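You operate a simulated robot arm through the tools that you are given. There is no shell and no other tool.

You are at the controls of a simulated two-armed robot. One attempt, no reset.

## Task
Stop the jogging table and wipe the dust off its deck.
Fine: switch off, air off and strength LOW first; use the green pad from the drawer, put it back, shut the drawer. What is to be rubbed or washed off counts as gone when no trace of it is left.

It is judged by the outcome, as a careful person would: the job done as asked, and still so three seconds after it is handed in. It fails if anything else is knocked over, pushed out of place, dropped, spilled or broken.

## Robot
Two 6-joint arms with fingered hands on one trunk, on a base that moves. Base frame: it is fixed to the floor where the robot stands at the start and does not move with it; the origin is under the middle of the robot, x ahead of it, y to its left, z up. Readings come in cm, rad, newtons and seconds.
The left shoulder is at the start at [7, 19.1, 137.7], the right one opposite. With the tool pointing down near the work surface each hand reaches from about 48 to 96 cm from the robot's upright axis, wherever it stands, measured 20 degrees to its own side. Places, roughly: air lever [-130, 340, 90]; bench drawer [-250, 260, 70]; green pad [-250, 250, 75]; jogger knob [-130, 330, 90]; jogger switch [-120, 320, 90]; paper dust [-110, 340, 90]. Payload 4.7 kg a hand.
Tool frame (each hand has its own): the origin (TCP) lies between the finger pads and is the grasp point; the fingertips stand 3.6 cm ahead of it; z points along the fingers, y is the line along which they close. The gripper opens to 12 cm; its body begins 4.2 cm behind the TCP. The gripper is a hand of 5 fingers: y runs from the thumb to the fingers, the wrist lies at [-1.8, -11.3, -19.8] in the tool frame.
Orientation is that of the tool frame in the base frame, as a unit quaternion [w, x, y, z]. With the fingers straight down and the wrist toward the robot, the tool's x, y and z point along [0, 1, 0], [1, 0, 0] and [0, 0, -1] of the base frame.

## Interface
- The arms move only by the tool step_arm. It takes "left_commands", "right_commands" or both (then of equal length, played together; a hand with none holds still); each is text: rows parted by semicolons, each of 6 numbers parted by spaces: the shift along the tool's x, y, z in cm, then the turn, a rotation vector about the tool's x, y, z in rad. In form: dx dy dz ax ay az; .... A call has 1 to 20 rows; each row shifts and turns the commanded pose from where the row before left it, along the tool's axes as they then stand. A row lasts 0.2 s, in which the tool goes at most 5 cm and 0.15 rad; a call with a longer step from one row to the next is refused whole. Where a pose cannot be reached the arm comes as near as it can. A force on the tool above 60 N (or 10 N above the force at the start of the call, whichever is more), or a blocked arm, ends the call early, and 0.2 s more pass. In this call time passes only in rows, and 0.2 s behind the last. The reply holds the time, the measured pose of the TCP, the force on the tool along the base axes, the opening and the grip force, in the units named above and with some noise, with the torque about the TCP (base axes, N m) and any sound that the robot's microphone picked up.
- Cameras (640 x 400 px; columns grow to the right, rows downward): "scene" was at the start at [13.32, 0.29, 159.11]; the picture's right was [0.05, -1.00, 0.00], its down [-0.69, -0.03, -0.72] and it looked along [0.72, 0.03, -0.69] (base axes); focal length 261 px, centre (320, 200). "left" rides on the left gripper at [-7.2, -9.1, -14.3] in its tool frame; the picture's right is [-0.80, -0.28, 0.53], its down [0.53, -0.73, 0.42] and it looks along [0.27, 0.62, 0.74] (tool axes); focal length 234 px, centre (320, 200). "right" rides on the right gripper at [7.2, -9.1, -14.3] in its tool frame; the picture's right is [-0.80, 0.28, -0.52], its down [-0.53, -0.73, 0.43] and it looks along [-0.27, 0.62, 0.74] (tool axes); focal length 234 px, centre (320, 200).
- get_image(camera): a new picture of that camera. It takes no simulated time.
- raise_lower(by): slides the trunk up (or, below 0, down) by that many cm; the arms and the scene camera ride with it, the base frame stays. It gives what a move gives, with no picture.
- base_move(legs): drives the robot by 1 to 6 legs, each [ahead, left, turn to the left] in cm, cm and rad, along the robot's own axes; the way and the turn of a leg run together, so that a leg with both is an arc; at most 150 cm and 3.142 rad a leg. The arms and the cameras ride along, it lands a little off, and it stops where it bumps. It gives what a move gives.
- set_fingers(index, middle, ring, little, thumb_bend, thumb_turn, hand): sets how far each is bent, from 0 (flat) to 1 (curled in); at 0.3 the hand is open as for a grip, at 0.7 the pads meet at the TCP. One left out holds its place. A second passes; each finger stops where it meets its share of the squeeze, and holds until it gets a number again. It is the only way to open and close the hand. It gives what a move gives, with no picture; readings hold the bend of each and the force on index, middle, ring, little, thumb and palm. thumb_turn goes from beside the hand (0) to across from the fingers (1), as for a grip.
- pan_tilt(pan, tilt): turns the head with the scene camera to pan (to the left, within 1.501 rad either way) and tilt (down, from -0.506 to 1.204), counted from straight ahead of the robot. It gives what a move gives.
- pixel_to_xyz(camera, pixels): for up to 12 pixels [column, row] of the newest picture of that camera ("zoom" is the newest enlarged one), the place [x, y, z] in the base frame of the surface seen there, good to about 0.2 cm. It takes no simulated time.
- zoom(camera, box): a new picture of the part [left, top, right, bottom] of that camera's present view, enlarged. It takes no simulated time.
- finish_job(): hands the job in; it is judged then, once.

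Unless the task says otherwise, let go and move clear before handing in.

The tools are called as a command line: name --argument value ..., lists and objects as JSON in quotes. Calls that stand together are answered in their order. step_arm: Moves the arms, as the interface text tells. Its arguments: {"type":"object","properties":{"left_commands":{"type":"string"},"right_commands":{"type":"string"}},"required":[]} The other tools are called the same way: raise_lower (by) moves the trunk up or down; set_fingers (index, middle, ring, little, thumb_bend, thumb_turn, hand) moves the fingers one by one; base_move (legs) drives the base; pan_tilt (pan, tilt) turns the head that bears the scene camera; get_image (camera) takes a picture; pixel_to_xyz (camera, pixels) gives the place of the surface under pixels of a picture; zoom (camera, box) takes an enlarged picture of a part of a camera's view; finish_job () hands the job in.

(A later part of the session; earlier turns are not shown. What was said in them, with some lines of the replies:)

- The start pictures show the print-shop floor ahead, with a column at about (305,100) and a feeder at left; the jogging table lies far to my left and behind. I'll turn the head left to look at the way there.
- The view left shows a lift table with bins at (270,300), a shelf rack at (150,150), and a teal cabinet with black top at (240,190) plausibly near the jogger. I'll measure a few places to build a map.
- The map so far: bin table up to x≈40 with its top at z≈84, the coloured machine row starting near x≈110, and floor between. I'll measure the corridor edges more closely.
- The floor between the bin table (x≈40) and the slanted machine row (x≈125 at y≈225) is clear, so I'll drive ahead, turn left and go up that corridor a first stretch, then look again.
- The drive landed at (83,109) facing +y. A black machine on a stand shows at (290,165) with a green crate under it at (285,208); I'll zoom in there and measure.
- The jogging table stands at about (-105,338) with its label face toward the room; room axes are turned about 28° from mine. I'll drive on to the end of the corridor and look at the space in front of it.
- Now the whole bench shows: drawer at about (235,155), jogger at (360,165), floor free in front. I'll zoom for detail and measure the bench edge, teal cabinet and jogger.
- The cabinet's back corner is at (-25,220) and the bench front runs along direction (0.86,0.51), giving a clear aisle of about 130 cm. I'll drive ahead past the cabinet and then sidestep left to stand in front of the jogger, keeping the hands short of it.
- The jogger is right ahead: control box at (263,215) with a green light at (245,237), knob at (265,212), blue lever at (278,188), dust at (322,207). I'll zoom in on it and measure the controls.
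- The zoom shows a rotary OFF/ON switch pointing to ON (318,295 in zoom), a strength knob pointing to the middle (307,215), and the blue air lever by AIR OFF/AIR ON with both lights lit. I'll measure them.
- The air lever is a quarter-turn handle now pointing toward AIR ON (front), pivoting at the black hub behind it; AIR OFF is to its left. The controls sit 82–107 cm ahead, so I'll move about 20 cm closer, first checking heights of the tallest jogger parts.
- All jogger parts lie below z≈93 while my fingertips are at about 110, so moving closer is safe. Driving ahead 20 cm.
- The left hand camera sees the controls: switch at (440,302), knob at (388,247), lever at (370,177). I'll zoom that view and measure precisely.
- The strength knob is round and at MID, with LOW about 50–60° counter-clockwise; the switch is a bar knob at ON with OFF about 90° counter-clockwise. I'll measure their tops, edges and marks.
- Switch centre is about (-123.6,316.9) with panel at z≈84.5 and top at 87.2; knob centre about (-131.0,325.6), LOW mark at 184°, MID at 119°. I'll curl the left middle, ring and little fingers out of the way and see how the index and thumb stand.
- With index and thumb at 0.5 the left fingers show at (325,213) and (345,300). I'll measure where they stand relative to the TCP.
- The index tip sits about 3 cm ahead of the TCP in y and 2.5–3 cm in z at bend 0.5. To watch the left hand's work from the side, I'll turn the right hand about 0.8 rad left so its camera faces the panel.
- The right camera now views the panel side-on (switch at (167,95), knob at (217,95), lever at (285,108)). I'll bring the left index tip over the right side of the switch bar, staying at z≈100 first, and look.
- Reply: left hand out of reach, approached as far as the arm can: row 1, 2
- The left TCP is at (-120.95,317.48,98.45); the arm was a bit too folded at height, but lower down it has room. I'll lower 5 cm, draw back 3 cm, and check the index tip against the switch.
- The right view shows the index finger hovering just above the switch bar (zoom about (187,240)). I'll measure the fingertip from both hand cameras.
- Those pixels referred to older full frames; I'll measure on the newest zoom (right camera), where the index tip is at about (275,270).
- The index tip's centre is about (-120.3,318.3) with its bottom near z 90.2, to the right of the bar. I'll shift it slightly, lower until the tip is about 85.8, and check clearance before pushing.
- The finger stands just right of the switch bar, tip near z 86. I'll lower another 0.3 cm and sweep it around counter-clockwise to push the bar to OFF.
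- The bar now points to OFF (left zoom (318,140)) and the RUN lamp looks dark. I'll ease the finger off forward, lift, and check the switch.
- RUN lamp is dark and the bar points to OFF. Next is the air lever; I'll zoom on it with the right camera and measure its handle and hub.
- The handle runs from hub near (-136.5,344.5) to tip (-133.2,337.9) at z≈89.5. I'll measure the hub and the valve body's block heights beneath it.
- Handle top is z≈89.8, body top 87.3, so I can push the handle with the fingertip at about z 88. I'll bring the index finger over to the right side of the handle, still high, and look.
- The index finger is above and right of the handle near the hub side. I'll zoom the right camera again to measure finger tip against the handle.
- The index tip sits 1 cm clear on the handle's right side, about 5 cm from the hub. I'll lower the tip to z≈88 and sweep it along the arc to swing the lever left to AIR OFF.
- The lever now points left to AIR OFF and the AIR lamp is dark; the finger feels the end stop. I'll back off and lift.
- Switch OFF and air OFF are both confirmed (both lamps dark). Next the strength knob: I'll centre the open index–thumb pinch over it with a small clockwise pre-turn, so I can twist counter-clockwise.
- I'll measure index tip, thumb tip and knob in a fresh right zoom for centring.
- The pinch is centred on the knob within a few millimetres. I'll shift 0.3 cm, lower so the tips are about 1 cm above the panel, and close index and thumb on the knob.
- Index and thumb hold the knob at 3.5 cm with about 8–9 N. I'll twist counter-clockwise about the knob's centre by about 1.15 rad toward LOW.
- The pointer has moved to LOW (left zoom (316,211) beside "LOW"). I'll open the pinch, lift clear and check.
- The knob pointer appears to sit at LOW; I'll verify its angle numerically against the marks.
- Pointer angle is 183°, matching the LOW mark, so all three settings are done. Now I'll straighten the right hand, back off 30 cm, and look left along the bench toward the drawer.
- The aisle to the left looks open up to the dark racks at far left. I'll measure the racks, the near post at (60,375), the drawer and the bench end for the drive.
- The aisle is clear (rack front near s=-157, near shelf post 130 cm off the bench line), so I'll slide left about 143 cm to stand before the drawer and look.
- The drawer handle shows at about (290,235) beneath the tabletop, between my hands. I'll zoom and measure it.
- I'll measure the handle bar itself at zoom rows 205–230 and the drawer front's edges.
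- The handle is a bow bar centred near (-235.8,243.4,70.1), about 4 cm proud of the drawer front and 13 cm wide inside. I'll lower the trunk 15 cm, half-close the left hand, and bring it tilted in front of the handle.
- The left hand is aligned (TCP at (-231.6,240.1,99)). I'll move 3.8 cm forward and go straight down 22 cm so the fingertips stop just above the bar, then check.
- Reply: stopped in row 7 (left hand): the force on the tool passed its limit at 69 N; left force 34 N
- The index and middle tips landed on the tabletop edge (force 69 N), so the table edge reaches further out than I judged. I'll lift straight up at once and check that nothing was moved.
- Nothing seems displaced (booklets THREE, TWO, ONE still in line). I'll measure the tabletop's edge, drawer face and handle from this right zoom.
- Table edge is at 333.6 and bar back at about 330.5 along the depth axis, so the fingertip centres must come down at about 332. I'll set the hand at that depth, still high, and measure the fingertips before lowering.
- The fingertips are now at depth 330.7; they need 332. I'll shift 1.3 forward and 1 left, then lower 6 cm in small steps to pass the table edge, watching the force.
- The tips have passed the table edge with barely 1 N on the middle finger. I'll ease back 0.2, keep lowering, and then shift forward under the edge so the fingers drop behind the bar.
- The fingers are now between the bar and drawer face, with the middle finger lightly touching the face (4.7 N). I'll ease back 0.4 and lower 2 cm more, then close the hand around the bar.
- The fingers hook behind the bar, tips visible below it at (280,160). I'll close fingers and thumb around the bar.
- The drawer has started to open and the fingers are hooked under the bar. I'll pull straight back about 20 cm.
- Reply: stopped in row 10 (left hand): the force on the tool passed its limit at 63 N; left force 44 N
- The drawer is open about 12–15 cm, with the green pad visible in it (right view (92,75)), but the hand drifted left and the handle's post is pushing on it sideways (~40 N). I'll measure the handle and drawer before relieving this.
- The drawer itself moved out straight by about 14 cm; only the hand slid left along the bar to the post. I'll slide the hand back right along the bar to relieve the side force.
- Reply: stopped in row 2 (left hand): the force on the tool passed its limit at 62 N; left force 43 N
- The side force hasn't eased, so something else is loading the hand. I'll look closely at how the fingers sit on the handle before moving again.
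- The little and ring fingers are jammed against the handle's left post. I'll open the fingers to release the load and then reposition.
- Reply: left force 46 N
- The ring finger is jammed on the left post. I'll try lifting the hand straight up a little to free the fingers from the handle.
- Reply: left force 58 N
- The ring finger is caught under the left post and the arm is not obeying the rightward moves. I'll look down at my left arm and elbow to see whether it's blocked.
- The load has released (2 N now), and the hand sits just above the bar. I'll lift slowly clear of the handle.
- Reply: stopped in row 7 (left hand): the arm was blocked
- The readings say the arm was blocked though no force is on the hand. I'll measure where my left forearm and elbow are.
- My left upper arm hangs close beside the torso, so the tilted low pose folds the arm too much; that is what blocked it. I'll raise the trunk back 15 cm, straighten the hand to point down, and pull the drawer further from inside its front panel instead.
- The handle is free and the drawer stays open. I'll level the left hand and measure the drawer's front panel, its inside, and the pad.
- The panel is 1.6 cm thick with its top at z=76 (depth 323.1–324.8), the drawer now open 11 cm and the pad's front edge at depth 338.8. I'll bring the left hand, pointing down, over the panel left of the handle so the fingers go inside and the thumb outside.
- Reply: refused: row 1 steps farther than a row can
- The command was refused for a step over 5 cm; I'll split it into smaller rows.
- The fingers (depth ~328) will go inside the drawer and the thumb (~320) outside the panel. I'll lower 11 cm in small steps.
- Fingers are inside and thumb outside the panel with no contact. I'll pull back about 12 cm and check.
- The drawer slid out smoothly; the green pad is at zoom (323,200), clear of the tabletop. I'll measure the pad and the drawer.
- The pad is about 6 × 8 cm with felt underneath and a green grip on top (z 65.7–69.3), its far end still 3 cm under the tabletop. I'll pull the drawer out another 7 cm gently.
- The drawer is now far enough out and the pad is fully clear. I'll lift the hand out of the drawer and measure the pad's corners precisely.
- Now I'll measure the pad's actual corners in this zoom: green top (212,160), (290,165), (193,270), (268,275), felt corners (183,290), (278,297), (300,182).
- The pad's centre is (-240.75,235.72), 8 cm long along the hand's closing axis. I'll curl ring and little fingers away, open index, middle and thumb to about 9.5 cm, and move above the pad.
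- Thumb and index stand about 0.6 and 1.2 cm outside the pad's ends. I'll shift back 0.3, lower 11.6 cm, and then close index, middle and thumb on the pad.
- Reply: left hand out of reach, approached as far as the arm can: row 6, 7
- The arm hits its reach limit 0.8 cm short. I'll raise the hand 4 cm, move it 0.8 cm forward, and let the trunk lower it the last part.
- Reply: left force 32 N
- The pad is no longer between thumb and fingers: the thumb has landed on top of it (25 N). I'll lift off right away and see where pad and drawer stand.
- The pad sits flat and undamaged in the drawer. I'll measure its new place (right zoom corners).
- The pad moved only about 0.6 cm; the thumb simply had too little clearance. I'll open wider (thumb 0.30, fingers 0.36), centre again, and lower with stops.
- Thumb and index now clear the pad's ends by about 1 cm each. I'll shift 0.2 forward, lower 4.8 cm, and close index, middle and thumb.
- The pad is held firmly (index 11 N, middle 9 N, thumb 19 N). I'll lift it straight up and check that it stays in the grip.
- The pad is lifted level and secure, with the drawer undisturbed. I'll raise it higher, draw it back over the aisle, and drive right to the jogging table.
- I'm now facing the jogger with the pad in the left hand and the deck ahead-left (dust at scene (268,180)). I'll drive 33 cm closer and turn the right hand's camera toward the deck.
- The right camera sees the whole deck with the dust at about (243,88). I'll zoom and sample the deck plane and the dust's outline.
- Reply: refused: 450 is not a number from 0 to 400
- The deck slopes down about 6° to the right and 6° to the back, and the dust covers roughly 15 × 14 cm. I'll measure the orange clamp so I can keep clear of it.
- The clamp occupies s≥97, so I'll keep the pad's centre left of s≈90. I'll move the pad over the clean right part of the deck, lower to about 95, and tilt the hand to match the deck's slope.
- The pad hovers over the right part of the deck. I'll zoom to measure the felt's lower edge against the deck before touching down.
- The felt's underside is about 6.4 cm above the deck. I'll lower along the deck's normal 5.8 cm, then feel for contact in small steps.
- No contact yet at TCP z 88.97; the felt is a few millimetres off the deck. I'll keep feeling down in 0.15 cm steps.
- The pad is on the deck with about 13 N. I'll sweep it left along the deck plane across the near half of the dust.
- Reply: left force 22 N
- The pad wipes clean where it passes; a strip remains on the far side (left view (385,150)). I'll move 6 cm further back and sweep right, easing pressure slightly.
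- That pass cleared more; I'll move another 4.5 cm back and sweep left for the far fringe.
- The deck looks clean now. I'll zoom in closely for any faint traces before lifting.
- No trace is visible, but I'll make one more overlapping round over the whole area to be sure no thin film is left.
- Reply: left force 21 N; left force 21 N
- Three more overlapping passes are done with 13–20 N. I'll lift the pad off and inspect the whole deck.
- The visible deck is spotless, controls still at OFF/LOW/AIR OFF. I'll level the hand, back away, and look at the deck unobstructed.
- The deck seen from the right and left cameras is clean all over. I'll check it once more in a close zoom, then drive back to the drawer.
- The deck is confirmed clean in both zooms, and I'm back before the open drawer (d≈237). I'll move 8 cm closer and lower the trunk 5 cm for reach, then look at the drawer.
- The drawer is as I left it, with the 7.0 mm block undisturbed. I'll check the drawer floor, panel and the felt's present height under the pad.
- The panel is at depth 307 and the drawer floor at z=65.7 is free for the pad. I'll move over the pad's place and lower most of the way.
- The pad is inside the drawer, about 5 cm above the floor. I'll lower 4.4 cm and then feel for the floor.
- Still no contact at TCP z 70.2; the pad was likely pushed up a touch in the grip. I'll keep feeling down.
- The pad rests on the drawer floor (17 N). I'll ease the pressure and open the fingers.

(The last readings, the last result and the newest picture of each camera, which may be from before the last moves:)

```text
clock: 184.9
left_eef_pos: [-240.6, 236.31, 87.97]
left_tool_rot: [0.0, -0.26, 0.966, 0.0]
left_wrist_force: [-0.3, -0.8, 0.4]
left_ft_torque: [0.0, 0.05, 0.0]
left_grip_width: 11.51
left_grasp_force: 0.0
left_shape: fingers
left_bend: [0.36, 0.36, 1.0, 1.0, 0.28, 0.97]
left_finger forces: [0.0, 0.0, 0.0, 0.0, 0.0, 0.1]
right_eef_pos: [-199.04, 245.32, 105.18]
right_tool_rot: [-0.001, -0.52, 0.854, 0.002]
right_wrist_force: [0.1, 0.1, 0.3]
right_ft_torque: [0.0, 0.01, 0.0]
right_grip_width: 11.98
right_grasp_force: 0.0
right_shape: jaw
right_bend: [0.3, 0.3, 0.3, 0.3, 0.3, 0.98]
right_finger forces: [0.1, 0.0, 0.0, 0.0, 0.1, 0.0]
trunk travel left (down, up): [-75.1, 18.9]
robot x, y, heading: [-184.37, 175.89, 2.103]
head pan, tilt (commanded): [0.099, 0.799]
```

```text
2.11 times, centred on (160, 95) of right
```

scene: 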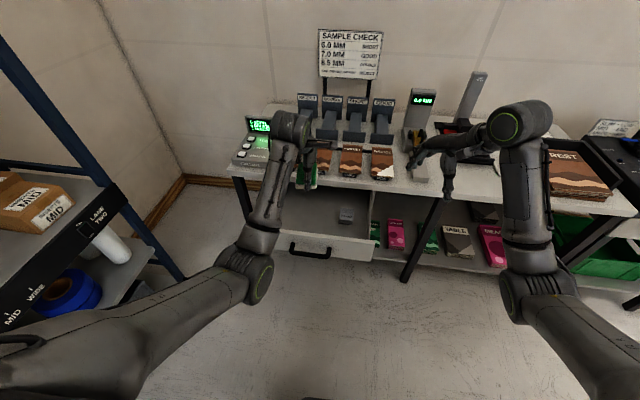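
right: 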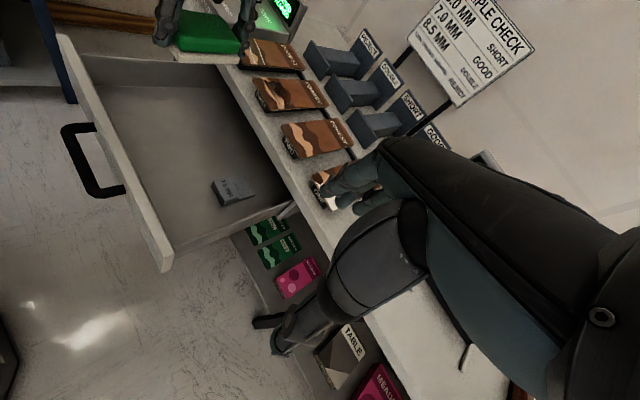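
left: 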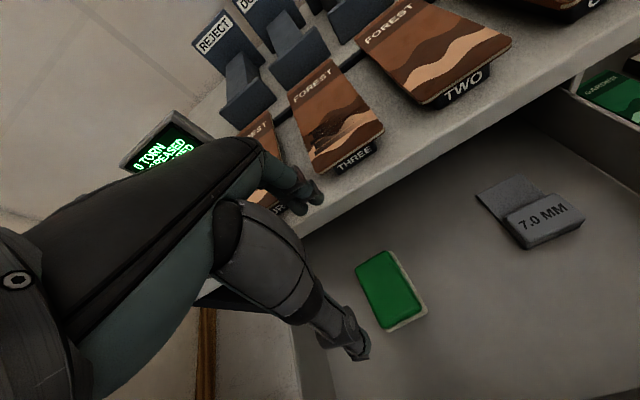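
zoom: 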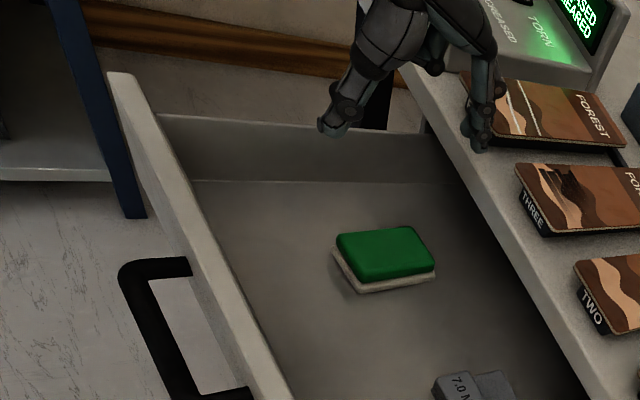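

The pad lies flat in its place again. Now I'll shut the drawer: first raise the hand, back the base off 15 cm, draw the hand back in front of the panel, and set the fingers for pushing.

step_arm --left_commands "0 0 -4 0 0 0; 0 0 -4 0 0 0; 0.8 -3 0 0 0 0; 0.8 -3 0 0 0 0; 0.8 -3 0 0 0 0"

set_fingers --hand "left" --index 0.45 --middle 0.45 --ring 0.45 --little 0.45 --thumb_bend 0.5

base_move --legs '[[-16, 0, 0]]'

get_image --camera "scene"

get_image --camera "left"

get_image --camera "right"

```text
clock: 186.1
left_eef_pos: [-238.06, 227.13, 96.14]
left_tool_rot: [-0.001, -0.259, 0.966, 0.001]
left_wrist_force: [-1.2, -0.5, 0.5]
left_ft_torque: [0.02, 0.0, -0.02]
left_grip_width: 11.55
left_grasp_force: 0.2
left_shape: fingers
left_bend: [0.36, 0.36, 1.0, 1.0, 0.28, 0.97]
left_finger forces: [0.0, 0.0, 0.0, 0.0, 0.1, 0.0]
right_eef_pos: [-199.03, 245.36, 105.16]
right_tool_rot: [-0.001, -0.522, 0.853, 0.002]
right_wrist_force: [0.0, 0.5, -0.4]
right_ft_torque: [0.01, -0.01, -0.04]
right_grip_width: 11.99
right_grasp_force: 0.1
right_shape: jaw
right_bend: [0.3, 0.3, 0.3, 0.3, 0.3, 0.98]
right_finger forces: [0.0, 0.1, 0.0, 0.1, 0.0, 0.0]
trunk travel left (down, up): [-75.1, 18.9]
robot x, y, heading: [-183.84, 176.04, 2.105]
head pan, tilt (commanded): [0.099, 0.799]
```

```text
clock: 187.1
left_eef_pos: [-238.11, 227.18, 95.98]
left_tool_rot: [0.0, -0.26, 0.966, 0.001]
left_wrist_force: [0.1, 0.4, -0.7]
left_ft_torque: [0.02, -0.03, 0.01]
left_grip_width: 7.15
left_grasp_force: 0.1
left_shape: fingers
left_bend: [0.45, 0.45, 0.45, 0.45, 0.5, 0.97]
left_finger forces: [0.0, 0.0, 0.1, 0.0, 0.0, 0.1]
right_eef_pos: [-199.05, 245.46, 105.17]
right_tool_rot: [-0.001, -0.521, 0.853, 0.002]
right_wrist_force: [-0.4, -0.1, 0.8]
right_ft_torque: [0.02, -0.04, 0.01]
right_grip_width: 11.94
right_grasp_force: 0.0
right_shape: jaw
right_bend: [0.3, 0.3, 0.3, 0.3, 0.3, 0.98]
right_finger forces: [0.1, 0.1, 0.0, 0.0, 0.1, 0.1]
trunk travel left (down, up): [-75.1, 18.9]
robot x, y, heading: [-184.31, 176.15, 2.101]
head pan, tilt (commanded): [0.099, 0.799]
```

```text
clock: 188.5
left_eef_pos: [-229.8, 213.67, 96.03]
left_tool_rot: [0.0, -0.258, 0.966, 0.0]
left_wrist_force: [-0.9, 0.3, 0.7]
left_ft_torque: [-0.02, 0.03, 0.0]
left_grip_width: 7.1
left_grasp_force: 0.0
left_shape: fingers
left_bend: [0.45, 0.45, 0.45, 0.45, 0.5, 0.97]
left_finger forces: [0.1, 0.0, 0.0, 0.0, 0.0, 0.0]
right_eef_pos: [-190.71, 231.65, 105.02]
right_tool_rot: [-0.001, -0.52, 0.854, 0.001]
right_wrist_force: [0.2, -0.1, 0.6]
right_ft_torque: [-0.01, 0.03, 0.0]
right_grip_width: 11.96
right_grasp_force: 0.0
right_shape: jaw
right_bend: [0.3, 0.3, 0.3, 0.3, 0.3, 0.98]
right_finger forces: [0.1, 0.0, 0.0, 0.0, 0.0, 0.0]
trunk travel left (down, up): [-75.1, 18.9]
robot x, y, heading: [-176.08, 162.29, 2.102]
head pan, tilt (commanded): [0.099, 0.799]
```

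```text
taken
```

scene: 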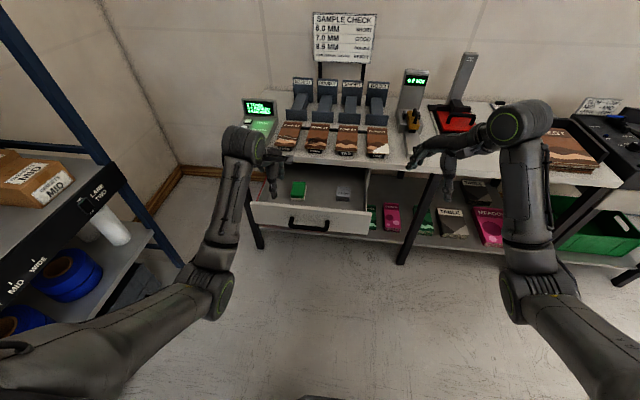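

```text
taken
```

left: 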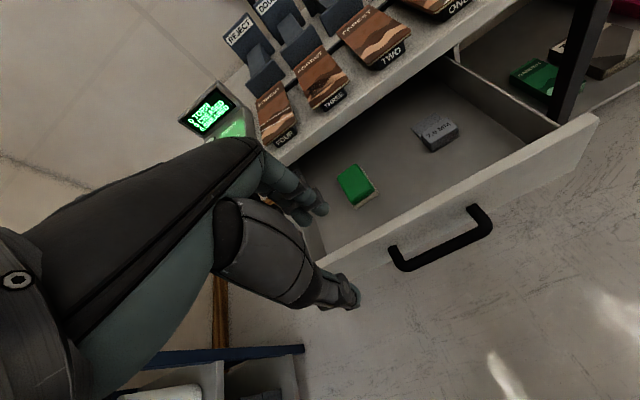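

```text
taken
```

right: 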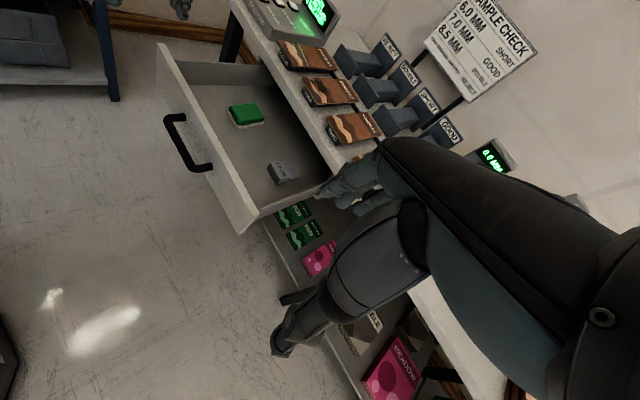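

The drawer, pad and block look right, and the hand is now in front of the panel. I'll tilt it slightly so the fingertips lead, shift left of the handle, and lower to panel height.

step_arm --left_commands "1.4 -0.8 0 0 0 0; 1.4 -0.8 0 0 0 0; 0 0 0 -0.15 0 0; 0 0 0 -0.15 0 0; 0 -1.2 3.8 0 0 0; 0 -1.2 3.8 0 0 0; 0 -1.2 3.8 0 0 0; 0 -1.2 3.8 0 0 0"

get_image --camera "left"

zoom --camera "scene" --box '[210, 120, 400, 270]'

zoom --camera "right" --box '[100, 0, 300, 160]'

```text
clock: 190.3
left_eef_pos: [-231.3, 210.92, 80.12]
left_tool_rot: [-0.039, -0.255, 0.955, 0.145]
left_wrist_force: [-0.5, 0.6, 0.2]
left_ft_torque: [-0.03, 0.01, 0.02]
left_grip_width: 7.14
left_grasp_force: 0.0
left_shape: fingers
left_bend: [0.45, 0.45, 0.45, 0.45, 0.5, 0.97]
left_finger forces: [0.0, 0.1, 0.0, 0.0, 0.1, 0.0]
right_eef_pos: [-190.76, 231.67, 105.18]
right_tool_rot: [-0.001, -0.52, 0.854, 0.001]
right_wrist_force: [0.4, 0.9, -0.2]
right_ft_torque: [-0.01, 0.03, 0.01]
right_grip_width: 11.97
right_grasp_force: 0.0
right_shape: jaw
right_bend: [0.3, 0.3, 0.3, 0.3, 0.3, 0.98]
right_finger forces: [0.0, 0.0, 0.1, 0.0, 0.1, 0.0]
trunk travel left (down, up): [-75.1, 18.9]
robot x, y, heading: [-175.91, 162.47, 2.107]
head pan, tilt (commanded): [0.099, 0.799]
```

```text
taken
```

left: 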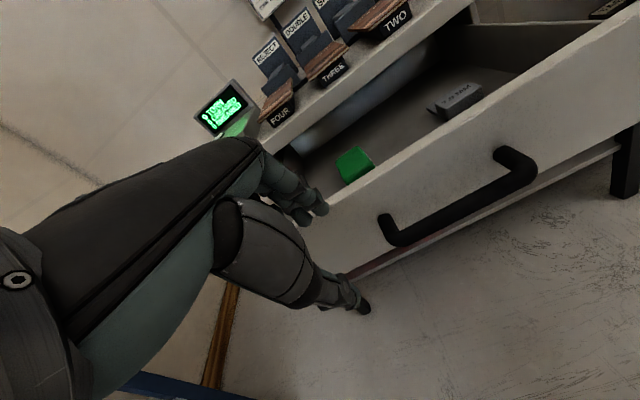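

```text
2.67 times, centred on (305, 195) of scene
```

zoom: 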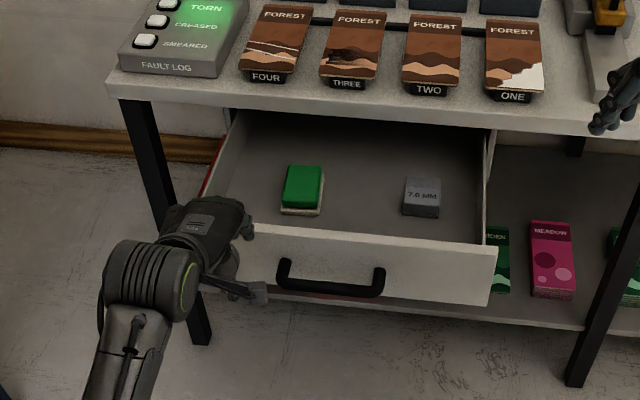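

```text
2.50 times, centred on (200, 80) of right
```

zoom: 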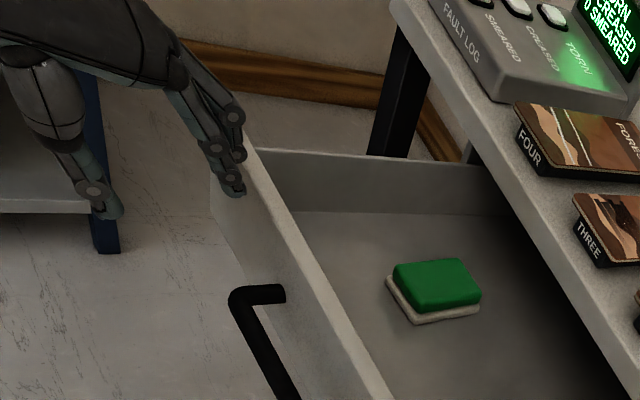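

pixel_to_xyz --camera "zoom" --pixels '[[235, 188], [240, 175], [228, 178], [232, 150], [240, 118], [185, 60], [330, 300], [300, 260], [270, 260], [258, 230], [110, 210], [265, 190]]'

```text
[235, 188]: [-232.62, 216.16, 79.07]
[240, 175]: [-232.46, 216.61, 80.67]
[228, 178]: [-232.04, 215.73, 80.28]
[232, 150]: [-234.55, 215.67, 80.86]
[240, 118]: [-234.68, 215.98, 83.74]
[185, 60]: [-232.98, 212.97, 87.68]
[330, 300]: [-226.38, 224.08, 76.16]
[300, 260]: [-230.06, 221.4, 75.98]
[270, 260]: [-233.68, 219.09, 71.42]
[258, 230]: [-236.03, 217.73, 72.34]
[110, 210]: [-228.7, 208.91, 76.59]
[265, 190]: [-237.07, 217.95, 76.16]
```

Fingertips are 2.6 cm short of the panel face. I'll lower 10 cm so they stand at mid-panel height, clear of the handle.

step_arm --left_commands "0 -0.98 3.15 0 0 0; 0 -0.98 3.15 0 0 0; 0 -0.98 3.15 0 0 0"

zoom --camera "right" --box '[100, 0, 300, 160]'

zoom --camera "scene" --box '[210, 120, 400, 270]'

```text
clock: 191.1
left_eef_pos: [-231.46, 210.69, 70.2]
left_tool_rot: [-0.04, -0.255, 0.955, 0.146]
left_wrist_force: [0.7, 0.4, 0.2]
left_ft_torque: [-0.04, 0.02, -0.04]
left_grip_width: 7.08
left_grasp_force: 0.0
left_shape: fingers
left_bend: [0.45, 0.45, 0.45, 0.45, 0.5, 0.97]
left_finger forces: [0.0, 0.0, 0.0, 0.0, 0.0, 0.1]
right_eef_pos: [-190.85, 231.73, 104.99]
right_tool_rot: [-0.001, -0.519, 0.855, 0.002]
right_wrist_force: [0.0, -1.6, -0.3]
right_ft_torque: [-0.01, 0.0, -0.01]
right_grip_width: 11.97
right_grasp_force: 0.0
right_shape: jaw
right_bend: [0.3, 0.3, 0.3, 0.3, 0.3, 0.98]
right_finger forces: [0.0, 0.0, 0.0, 0.1, 0.0, 0.0]
trunk travel left (down, up): [-75.1, 18.9]
robot x, y, heading: [-175.56, 162.11, 2.1]
head pan, tilt (commanded): [0.099, 0.799]
```

```text
2.50 times, centred on (200, 80) of right
```

zoom: 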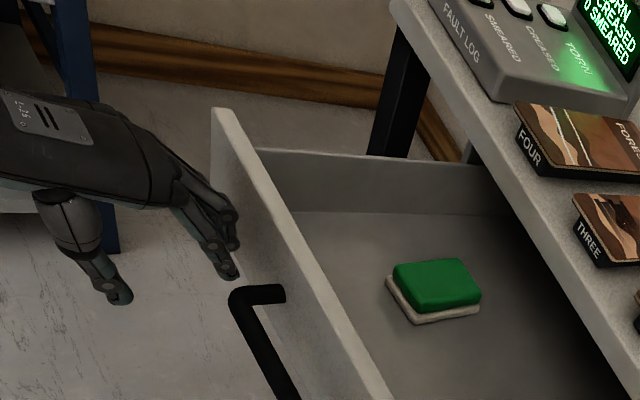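

```text
2.67 times, centred on (305, 195) of scene
```

zoom: 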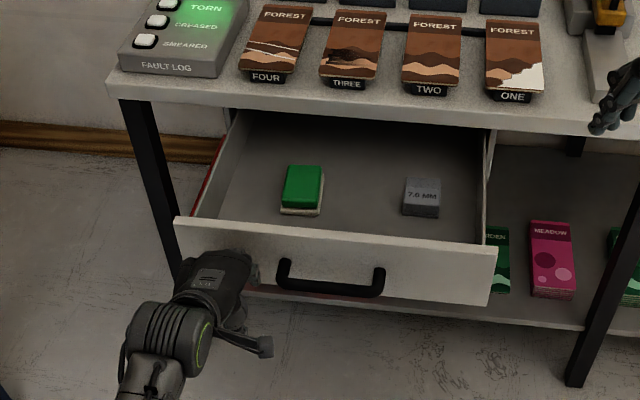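

The fingertips are in front of the panel beside the handle. I'll push the drawer in by driving the base ahead 20 cm, then finish with the arm.

base_move --legs '[[10, 0, 0]]'

zoom --camera "right" --box '[60, 0, 300, 190]'

zoom --camera "scene" --box '[210, 120, 400, 290]'

```text
clock: 192.2
left_eef_pos: [-236.49, 219.38, 70.18]
left_tool_rot: [-0.039, -0.255, 0.955, 0.145]
left_wrist_force: [0.2, 0.4, 0.3]
left_ft_torque: [0.02, 0.02, -0.03]
left_grip_width: 7.1
left_grasp_force: 0.0
left_shape: fingers
left_bend: [0.45, 0.45, 0.45, 0.45, 0.5, 0.97]
left_finger forces: [0.0, 0.0, 0.1, 0.1, 0.0, 0.0]
right_eef_pos: [-195.73, 240.18, 105.16]
right_tool_rot: [0.0, -0.52, 0.854, 0.002]
right_wrist_force: [1.1, 0.0, -0.1]
right_ft_torque: [-0.03, -0.02, 0.02]
right_grip_width: 11.97
right_grasp_force: 0.1
right_shape: jaw
right_bend: [0.3, 0.3, 0.3, 0.3, 0.3, 0.98]
right_finger forces: [0.0, 0.0, 0.0, 0.0, 0.0, 0.0]
trunk travel left (down, up): [-75.1, 18.9]
robot x, y, heading: [-180.79, 170.59, 2.1]
head pan, tilt (commanded): [0.099, 0.799]
```

```text
2.11 times, centred on (180, 95) of right
```

zoom: 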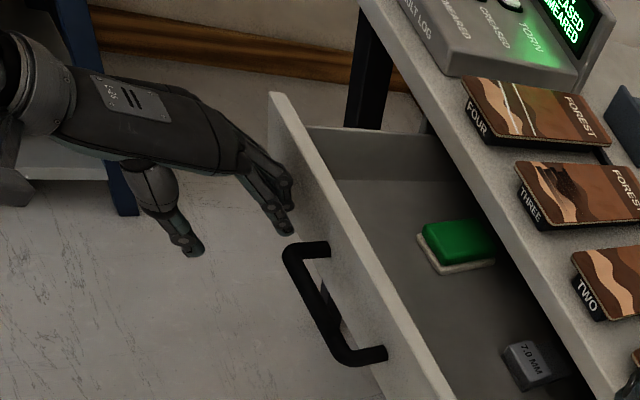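

```text
2.35 times, centred on (305, 205) of scene
```

zoom: 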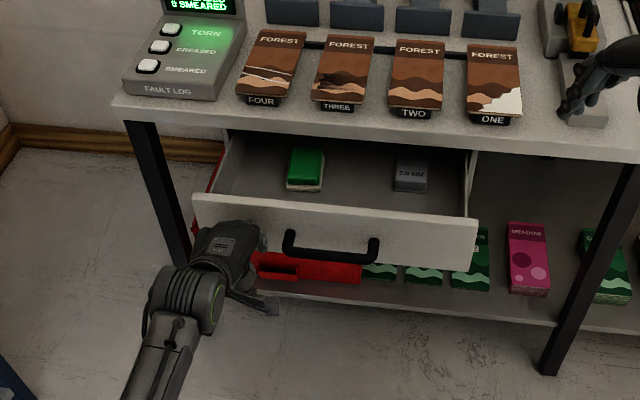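

The drawer slides in with no resistance, pad and block staying put. Another 10 cm with the base.

base_move --legs '[[10, 0, 0]]'

zoom --camera "right" --box '[60, 0, 300, 190]'

zoom --camera "scene" --box '[210, 120, 400, 290]'

```text
clock: 193.4
left_eef_pos: [-241.46, 228.06, 70.18]
left_tool_rot: [-0.039, -0.253, 0.956, 0.145]
left_wrist_force: [-0.3, -0.3, 0.5]
left_ft_torque: [-0.03, -0.02, 0.03]
left_grip_width: 7.13
left_grasp_force: 0.1
left_shape: fingers
left_bend: [0.45, 0.45, 0.45, 0.45, 0.5, 0.97]
left_finger forces: [0.0, 0.1, 0.0, 0.1, 0.0, 0.0]
right_eef_pos: [-200.55, 248.93, 104.92]
right_tool_rot: [-0.002, -0.519, 0.855, 0.001]
right_wrist_force: [0.6, -0.4, 0.4]
right_ft_torque: [-0.04, -0.01, 0.0]
right_grip_width: 11.97
right_grasp_force: 0.1
right_shape: jaw
right_bend: [0.3, 0.3, 0.3, 0.3, 0.3, 0.98]
right_finger forces: [0.0, 0.1, 0.0, 0.0, 0.0, 0.0]
trunk travel left (down, up): [-75.1, 18.9]
robot x, y, heading: [-185.97, 179.49, 2.098]
head pan, tilt (commanded): [0.099, 0.799]
```

```text
2.11 times, centred on (180, 95) of right
```

zoom: 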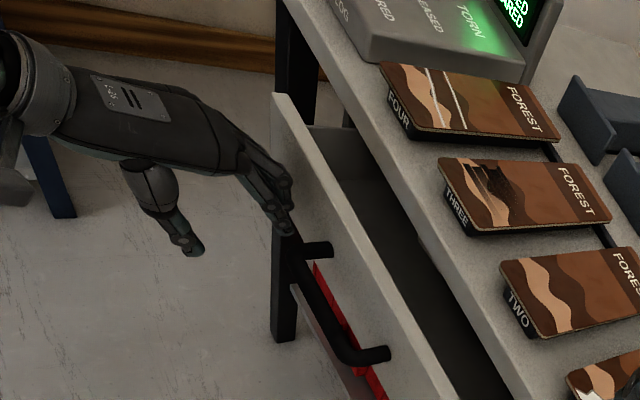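

```text
2.35 times, centred on (305, 205) of scene
```

zoom: 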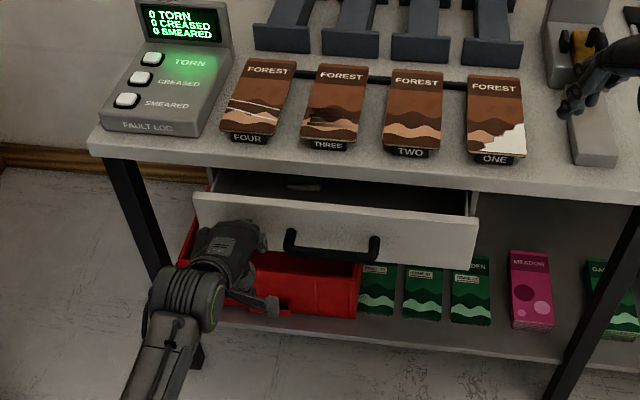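

About 9 cm remain. I'll drive 5 cm more and then finish with small arm steps until the drawer meets its stop.

base_move --legs '[[5, 0, 0]]'

step_arm --left_commands "0 0.76 0.24 0 0 0; 0 0.76 0.24 0 0 0; 0 0.48 0.15 0 0 0; 0 0.48 0.15 0 0 0"

zoom --camera "right" --box '[60, 0, 300, 190]'

pixel_to_xyz --camera "zoom" --pixels '[[330, 200], [350, 240], [400, 330], [340, 215], [380, 300], [420, 370], [350, 200], [400, 290]]'

```text
clock: 194.3
left_eef_pos: [-243.87, 232.22, 70.29]
left_tool_rot: [-0.038, -0.253, 0.956, 0.146]
left_wrist_force: [-0.6, -0.4, 0.2]
left_ft_torque: [-0.01, 0.01, -0.04]
left_grip_width: 7.1
left_grasp_force: 0.0
left_shape: fingers
left_bend: [0.45, 0.45, 0.45, 0.45, 0.5, 0.97]
left_finger forces: [0.0, 0.1, 0.0, 0.0, 0.0, 0.0]
right_eef_pos: [-203.03, 252.94, 105.22]
right_tool_rot: [-0.002, -0.519, 0.855, 0.002]
right_wrist_force: [0.6, 0.3, 0.9]
right_ft_torque: [-0.02, 0.01, -0.02]
right_grip_width: 11.99
right_grasp_force: 0.1
right_shape: jaw
right_bend: [0.3, 0.3, 0.3, 0.3, 0.3, 0.98]
right_finger forces: [0.0, 0.1, 0.0, 0.0, 0.0, 0.1]
trunk travel left (down, up): [-75.1, 18.9]
robot x, y, heading: [-188.52, 183.65, 2.097]
head pan, tilt (commanded): [0.099, 0.799]
```

```text
clock: 195.3
left_eef_pos: [-245.1, 234.7, 70.07]
left_tool_rot: [-0.038, -0.253, 0.956, 0.144]
left_wrist_force: [0.9, 0.2, 1.4]
left_ft_torque: [0.02, 0.01, 0.03]
left_grip_width: 7.1
left_grasp_force: 1.2
left_shape: fingers
left_bend: [0.45, 0.46, 0.45, 0.45, 0.5, 0.97]
left_finger forces: [0.1, 1.0, 0.1, 0.0, 0.1, 0.0]
right_eef_pos: [-203.02, 253.08, 105.04]
right_tool_rot: [-0.001, -0.518, 0.855, 0.001]
right_wrist_force: [-0.3, 0.5, 0.2]
right_ft_torque: [-0.02, 0.02, -0.04]
right_grip_width: 11.95
right_grasp_force: 0.0
right_shape: jaw
right_bend: [0.3, 0.3, 0.3, 0.3, 0.3, 0.98]
right_finger forces: [0.0, 0.0, 0.1, 0.0, 0.0, 0.1]
trunk travel left (down, up): [-75.1, 18.9]
robot x, y, heading: [-188.59, 183.77, 2.097]
head pan, tilt (commanded): [0.099, 0.799]
```

```text
2.11 times, centred on (180, 95) of right
```

zoom: 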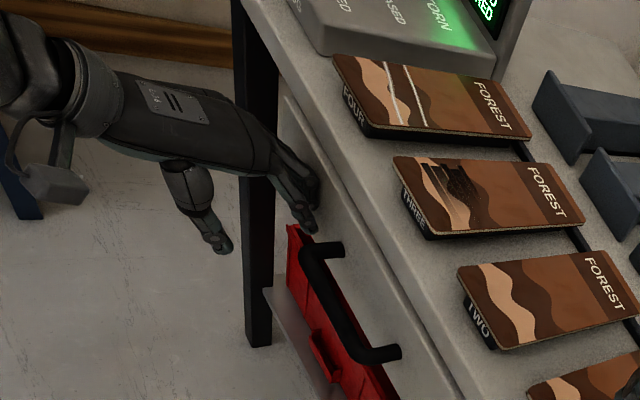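

```text
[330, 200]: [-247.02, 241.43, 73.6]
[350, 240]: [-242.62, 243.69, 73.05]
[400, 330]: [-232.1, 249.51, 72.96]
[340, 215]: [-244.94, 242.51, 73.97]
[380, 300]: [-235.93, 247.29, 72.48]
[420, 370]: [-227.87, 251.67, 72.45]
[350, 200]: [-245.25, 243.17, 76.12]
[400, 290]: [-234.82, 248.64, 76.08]
```

The panel is at depth about 333.2; originally it stood at 334.3, so about 1 cm is left. I'll press on in small steps until it stops.

step_arm --left_commands "0 0.29 0.09 0 0 0; 0 0.29 0.09 0 0 0; 0 0.29 0.09 0 0 0; 0 0.29 0.09 0 0 0"

step_arm --left_commands "0 0.29 0.09 0 0 0; 0 0.29 0.09 0 0 0"

zoom --camera "right" --box '[60, 0, 300, 190]'

pixel_to_xyz --camera "zoom" --pixels '[[350, 240], [400, 330], [380, 300], [420, 370], [350, 200], [400, 290]]'

```text
clock: 196.3
left_eef_pos: [-245.77, 235.7, 70.06]
left_tool_rot: [-0.039, -0.254, 0.955, 0.146]
left_wrist_force: [1.2, -3.4, 1.1]
left_ft_torque: [0.08, 0.11, 0.04]
left_grip_width: 7.1
left_grasp_force: 2.5
left_shape: fingers
left_bend: [0.45, 0.46, 0.45, 0.45, 0.5, 0.97]
left_finger forces: [0.1, 4.1, 0.0, 0.0, 0.1, 0.0]
right_eef_pos: [-202.99, 252.98, 105.17]
right_tool_rot: [-0.002, -0.517, 0.856, 0.002]
right_wrist_force: [-0.4, -0.4, -0.4]
right_ft_torque: [-0.01, -0.01, 0.02]
right_grip_width: 11.97
right_grasp_force: 0.0
right_shape: jaw
right_bend: [0.3, 0.3, 0.3, 0.3, 0.3, 0.98]
right_finger forces: [0.0, 0.0, 0.0, 0.0, 0.0, 0.1]
trunk travel left (down, up): [-75.1, 18.9]
robot x, y, heading: [-188.54, 184.07, 2.1]
head pan, tilt (commanded): [0.099, 0.799]
```

```text
clock: 196.9
left_eef_pos: [-245.88, 236.06, 70.21]
left_tool_rot: [-0.039, -0.254, 0.956, 0.145]
left_wrist_force: [9.6, -15.3, 3.2]
left_ft_torque: [0.54, 0.36, 0.23]
left_grip_width: 7.13
left_grasp_force: 9.3
left_shape: fingers
left_bend: [0.45, 0.5, 0.45, 0.45, 0.5, 0.97]
left_finger forces: [0.1, 16.6, 0.9, 0.0, 0.1, 0.0]
right_eef_pos: [-202.91, 252.9, 105.15]
right_tool_rot: [-0.002, -0.518, 0.856, 0.001]
right_wrist_force: [0.1, 0.3, -0.1]
right_ft_torque: [-0.03, 0.01, 0.0]
right_grip_width: 11.96
right_grasp_force: 0.0
right_shape: jaw
right_bend: [0.3, 0.3, 0.3, 0.3, 0.3, 0.98]
right_finger forces: [0.0, 0.1, 0.0, 0.1, 0.0, 0.0]
trunk travel left (down, up): [-75.1, 18.9]
robot x, y, heading: [-188.54, 183.52, 2.103]
head pan, tilt (commanded): [0.099, 0.799]
```

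```text
2.11 times, centred on (180, 95) of right
```

zoom: 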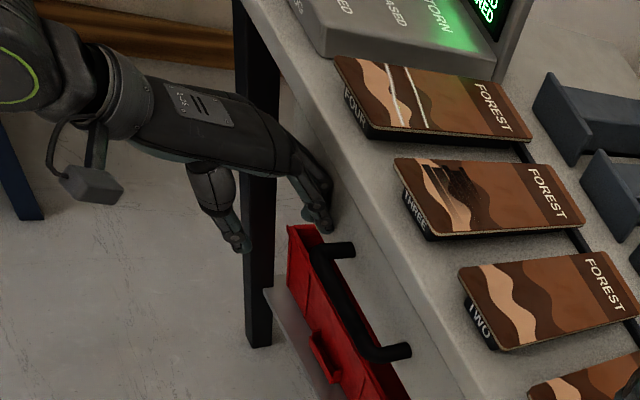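

```text
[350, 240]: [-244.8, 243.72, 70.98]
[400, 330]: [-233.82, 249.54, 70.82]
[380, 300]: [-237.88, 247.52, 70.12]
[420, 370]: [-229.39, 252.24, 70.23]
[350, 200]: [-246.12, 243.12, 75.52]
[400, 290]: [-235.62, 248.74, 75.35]
```

The drawer has met its stop (about 18 N) and the panel is back at its original depth 334.2. I'll draw the hand back, move clear and check everything.

step_arm --left_commands "0 -0.48 -0.15 0 0 0; 0 -0.96 -0.3 0 0 0; 0 -1.9 -0.6 0 0 0; 0 -1.9 -0.6 0 0 0; 0 -1.9 -0.6 0 0 0"

base_move --legs '[[-15, 0, 0]]'

step_arm --left_commands "0 1.1 -3.6 0 0 0; 0 1.1 -3.6 0 0 0; 0 1.1 -3.6 0 0 0; 0 1.1 -3.6 0 0 0; 0 1.1 -3.6 0 0 0; 0 0 0 0.15 0 0; 0 0 0 0.15 0 0"

get_image --camera "scene"

zoom --camera "scene" --box '[210, 80, 440, 270]'

get_image --camera "left"

get_image --camera "right"

```text
clock: 198.1
left_eef_pos: [-242.41, 229.73, 70.27]
left_tool_rot: [-0.039, -0.254, 0.956, 0.145]
left_wrist_force: [0.6, 0.0, -0.3]
left_ft_torque: [0.01, -0.01, -0.02]
left_grip_width: 7.13
left_grasp_force: 0.2
left_shape: fingers
left_bend: [0.45, 0.45, 0.45, 0.45, 0.5, 0.97]
left_finger forces: [0.1, 0.1, 0.0, 0.1, 0.0, 0.0]
right_eef_pos: [-203.08, 252.97, 105.13]
right_tool_rot: [-0.001, -0.518, 0.856, 0.003]
right_wrist_force: [1.6, 0.1, -0.6]
right_ft_torque: [0.02, 0.02, 0.03]
right_grip_width: 11.96
right_grasp_force: 0.1
right_shape: jaw
right_bend: [0.3, 0.3, 0.3, 0.3, 0.3, 0.98]
right_finger forces: [0.1, 0.0, 0.1, 0.0, 0.1, 0.1]
trunk travel left (down, up): [-75.1, 18.9]
robot x, y, heading: [-188.83, 183.47, 2.096]
head pan, tilt (commanded): [0.099, 0.799]
```

```text
clock: 199.5
left_eef_pos: [-234.97, 216.59, 70.22]
left_tool_rot: [-0.038, -0.254, 0.956, 0.145]
left_wrist_force: [0.3, -0.5, 0.4]
left_ft_torque: [-0.02, 0.0, 0.0]
left_grip_width: 7.1
left_grasp_force: 0.0
left_shape: fingers
left_bend: [0.45, 0.45, 0.45, 0.45, 0.5, 0.97]
left_finger forces: [0.0, 0.0, 0.0, 0.0, 0.0, 0.1]
right_eef_pos: [-195.64, 240.17, 104.98]
right_tool_rot: [-0.002, -0.519, 0.855, 0.002]
right_wrist_force: [0.1, 1.4, 1.1]
right_ft_torque: [0.0, 0.0, 0.0]
right_grip_width: 11.97
right_grasp_force: 0.0
right_shape: jaw
right_bend: [0.3, 0.3, 0.3, 0.3, 0.3, 0.98]
right_finger forces: [0.0, 0.1, 0.0, 0.1, 0.1, 0.0]
trunk travel left (down, up): [-75.1, 18.9]
robot x, y, heading: [-180.86, 170.91, 2.107]
head pan, tilt (commanded): [0.099, 0.799]
```

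```text
clock: 201.1
left_eef_pos: [-234.93, 216.4, 89.15]
left_tool_rot: [0.0, -0.258, 0.966, -0.001]
left_wrist_force: [0.4, 0.5, -0.5]
left_ft_torque: [0.01, 0.01, -0.02]
left_grip_width: 7.1
left_grasp_force: 0.1
left_shape: fingers
left_bend: [0.45, 0.45, 0.45, 0.45, 0.5, 0.97]
left_finger forces: [0.1, 0.1, 0.0, 0.0, 0.0, 0.0]
right_eef_pos: [-195.69, 240.21, 105.23]
right_tool_rot: [-0.001, -0.518, 0.855, 0.001]
right_wrist_force: [-0.5, -0.5, -0.2]
right_ft_torque: [-0.02, -0.02, -0.01]
right_grip_width: 11.95
right_grasp_force: 0.1
right_shape: jaw
right_bend: [0.3, 0.3, 0.3, 0.3, 0.3, 0.98]
right_finger forces: [0.0, 0.0, 0.0, 0.0, 0.0, 0.0]
trunk travel left (down, up): [-75.1, 18.9]
robot x, y, heading: [-180.93, 170.73, 2.101]
head pan, tilt (commanded): [0.099, 0.799]
```

```text
taken
```

scene: 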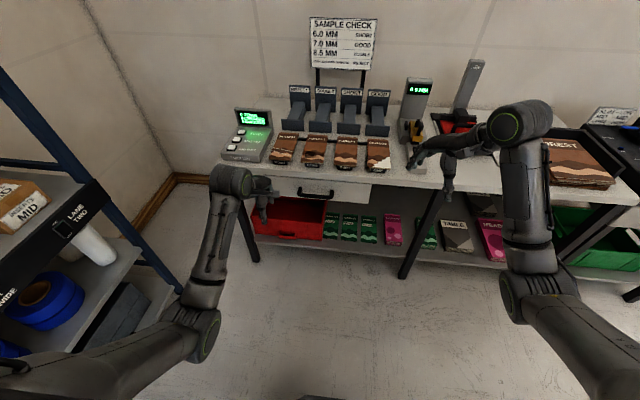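

```text
2.11 times, centred on (325, 175) of scene
```

zoom: 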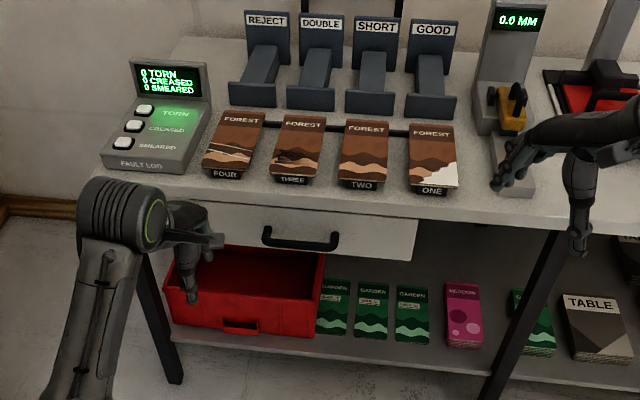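

```text
taken
```

left: 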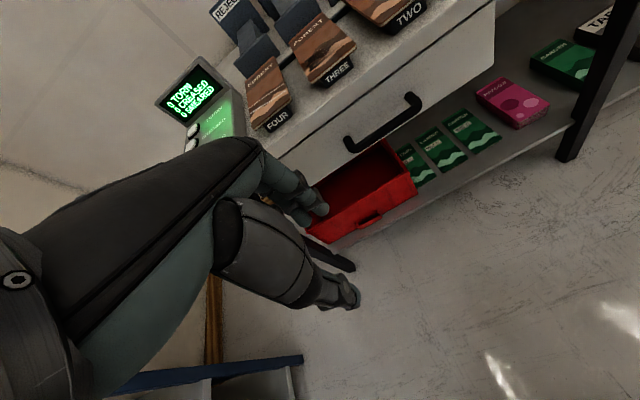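

```text
taken
```

right: 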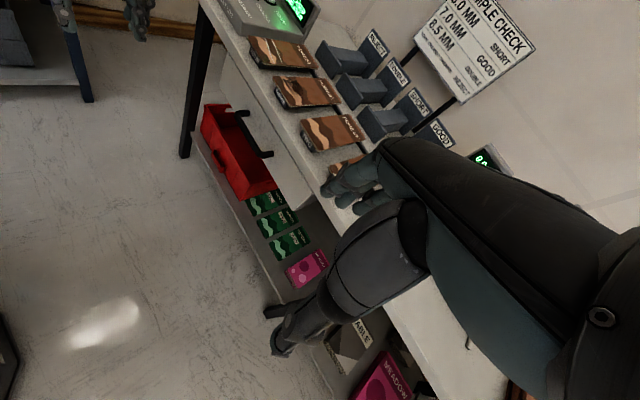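

The drawer is shut and booklets, crate and display are all in place. I'll verify the drawer face's depth and take a last look at the jogger.

pixel_to_xyz --camera "zoom" --pixels '[[235, 225], [385, 235], [360, 225], [300, 200]]'

pan_tilt --pan -0.75 --tilt 0.45

get_image --camera "scene"

```text
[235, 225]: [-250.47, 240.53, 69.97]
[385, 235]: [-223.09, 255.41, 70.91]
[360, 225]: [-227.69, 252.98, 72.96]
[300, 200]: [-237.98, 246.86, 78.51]
```

```text
clock: 202.2
left_eef_pos: [-234.93, 216.4, 89.09]
left_tool_rot: [-0.001, -0.257, 0.966, 0.001]
left_wrist_force: [0.0, -0.2, -0.4]
left_ft_torque: [0.02, -0.01, 0.03]
left_grip_width: 7.11
left_grasp_force: 0.1
left_shape: fingers
left_bend: [0.45, 0.45, 0.45, 0.45, 0.5, 0.97]
left_finger forces: [0.0, 0.0, 0.0, 0.1, 0.0, 0.0]
right_eef_pos: [-195.61, 240.1, 104.96]
right_tool_rot: [-0.001, -0.52, 0.854, 0.002]
right_wrist_force: [0.0, -0.2, 0.4]
right_ft_torque: [-0.01, 0.02, 0.01]
right_grip_width: 11.96
right_grasp_force: 0.0
right_shape: jaw
right_bend: [0.3, 0.3, 0.3, 0.3, 0.3, 0.98]
right_finger forces: [0.1, 0.0, 0.0, 0.0, 0.1, 0.1]
trunk travel left (down, up): [-75.1, 18.9]
robot x, y, heading: [-181.29, 170.54, 2.107]
head pan, tilt (commanded): [-0.75, 0.45]
```

```text
taken
```

scene: 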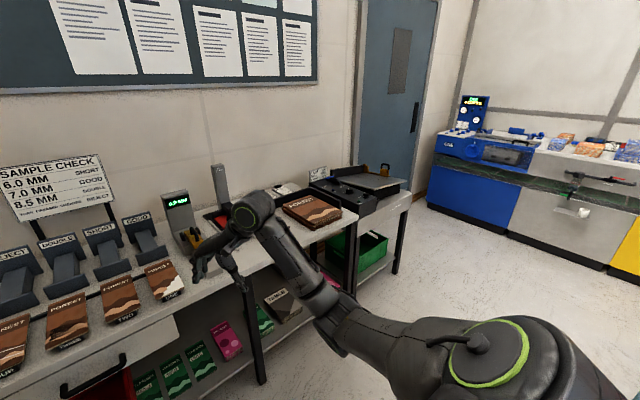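

The drawer face matches its original position at both ends (334.6 and 333.4, as before). I'll zoom on the jogger for the last check of lamps and deck.

zoom --camera "scene" --box '[290, 150, 420, 250]'

```text
4.00 times, centred on (355, 200) of scene
```

zoom: 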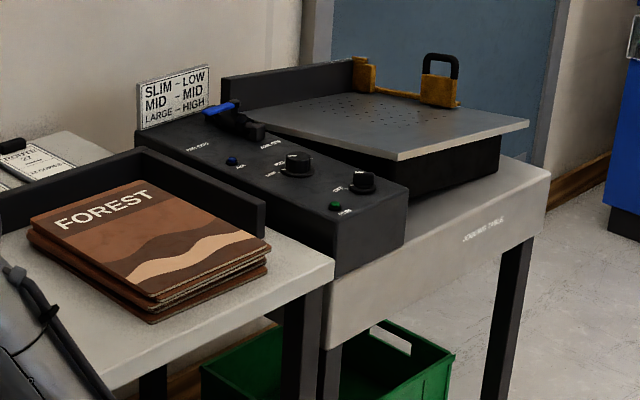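

The last zoom shows both lamps dark, the lever at AIR OFF, and a clean deck. The pad is back in the shut drawer and both hands are clear of everything, so I'm handing the job in.

finish_job

```text
The job is handed in.
```

The jogging table is stopped and its deck is wiped clean. I checked the deck close up from both hand cameras afterwards and saw no dust.

- **Controls:** the switch is at OFF, the air lever at AIR OFF and the strength knob at LOW. I set all three before wiping, and both lamps are dark.
- **Pad and drawer:** the green pad is back in the drawer, within about a centimetre of where it was. The drawer is shut at its original position.
- **Hard contacts:** while reaching for the drawer handle, my left hand hit the tabletop edge with about 69 N. It then jammed against the handle until I freed it. In the drawer, the thumb once pressed down on the pad and moved it about 0.6 cm.
- **Nothing disturbed:** in the pictures taken afterwards, the booklets, the red crate and the 7.0 mm block looked undisturbed.
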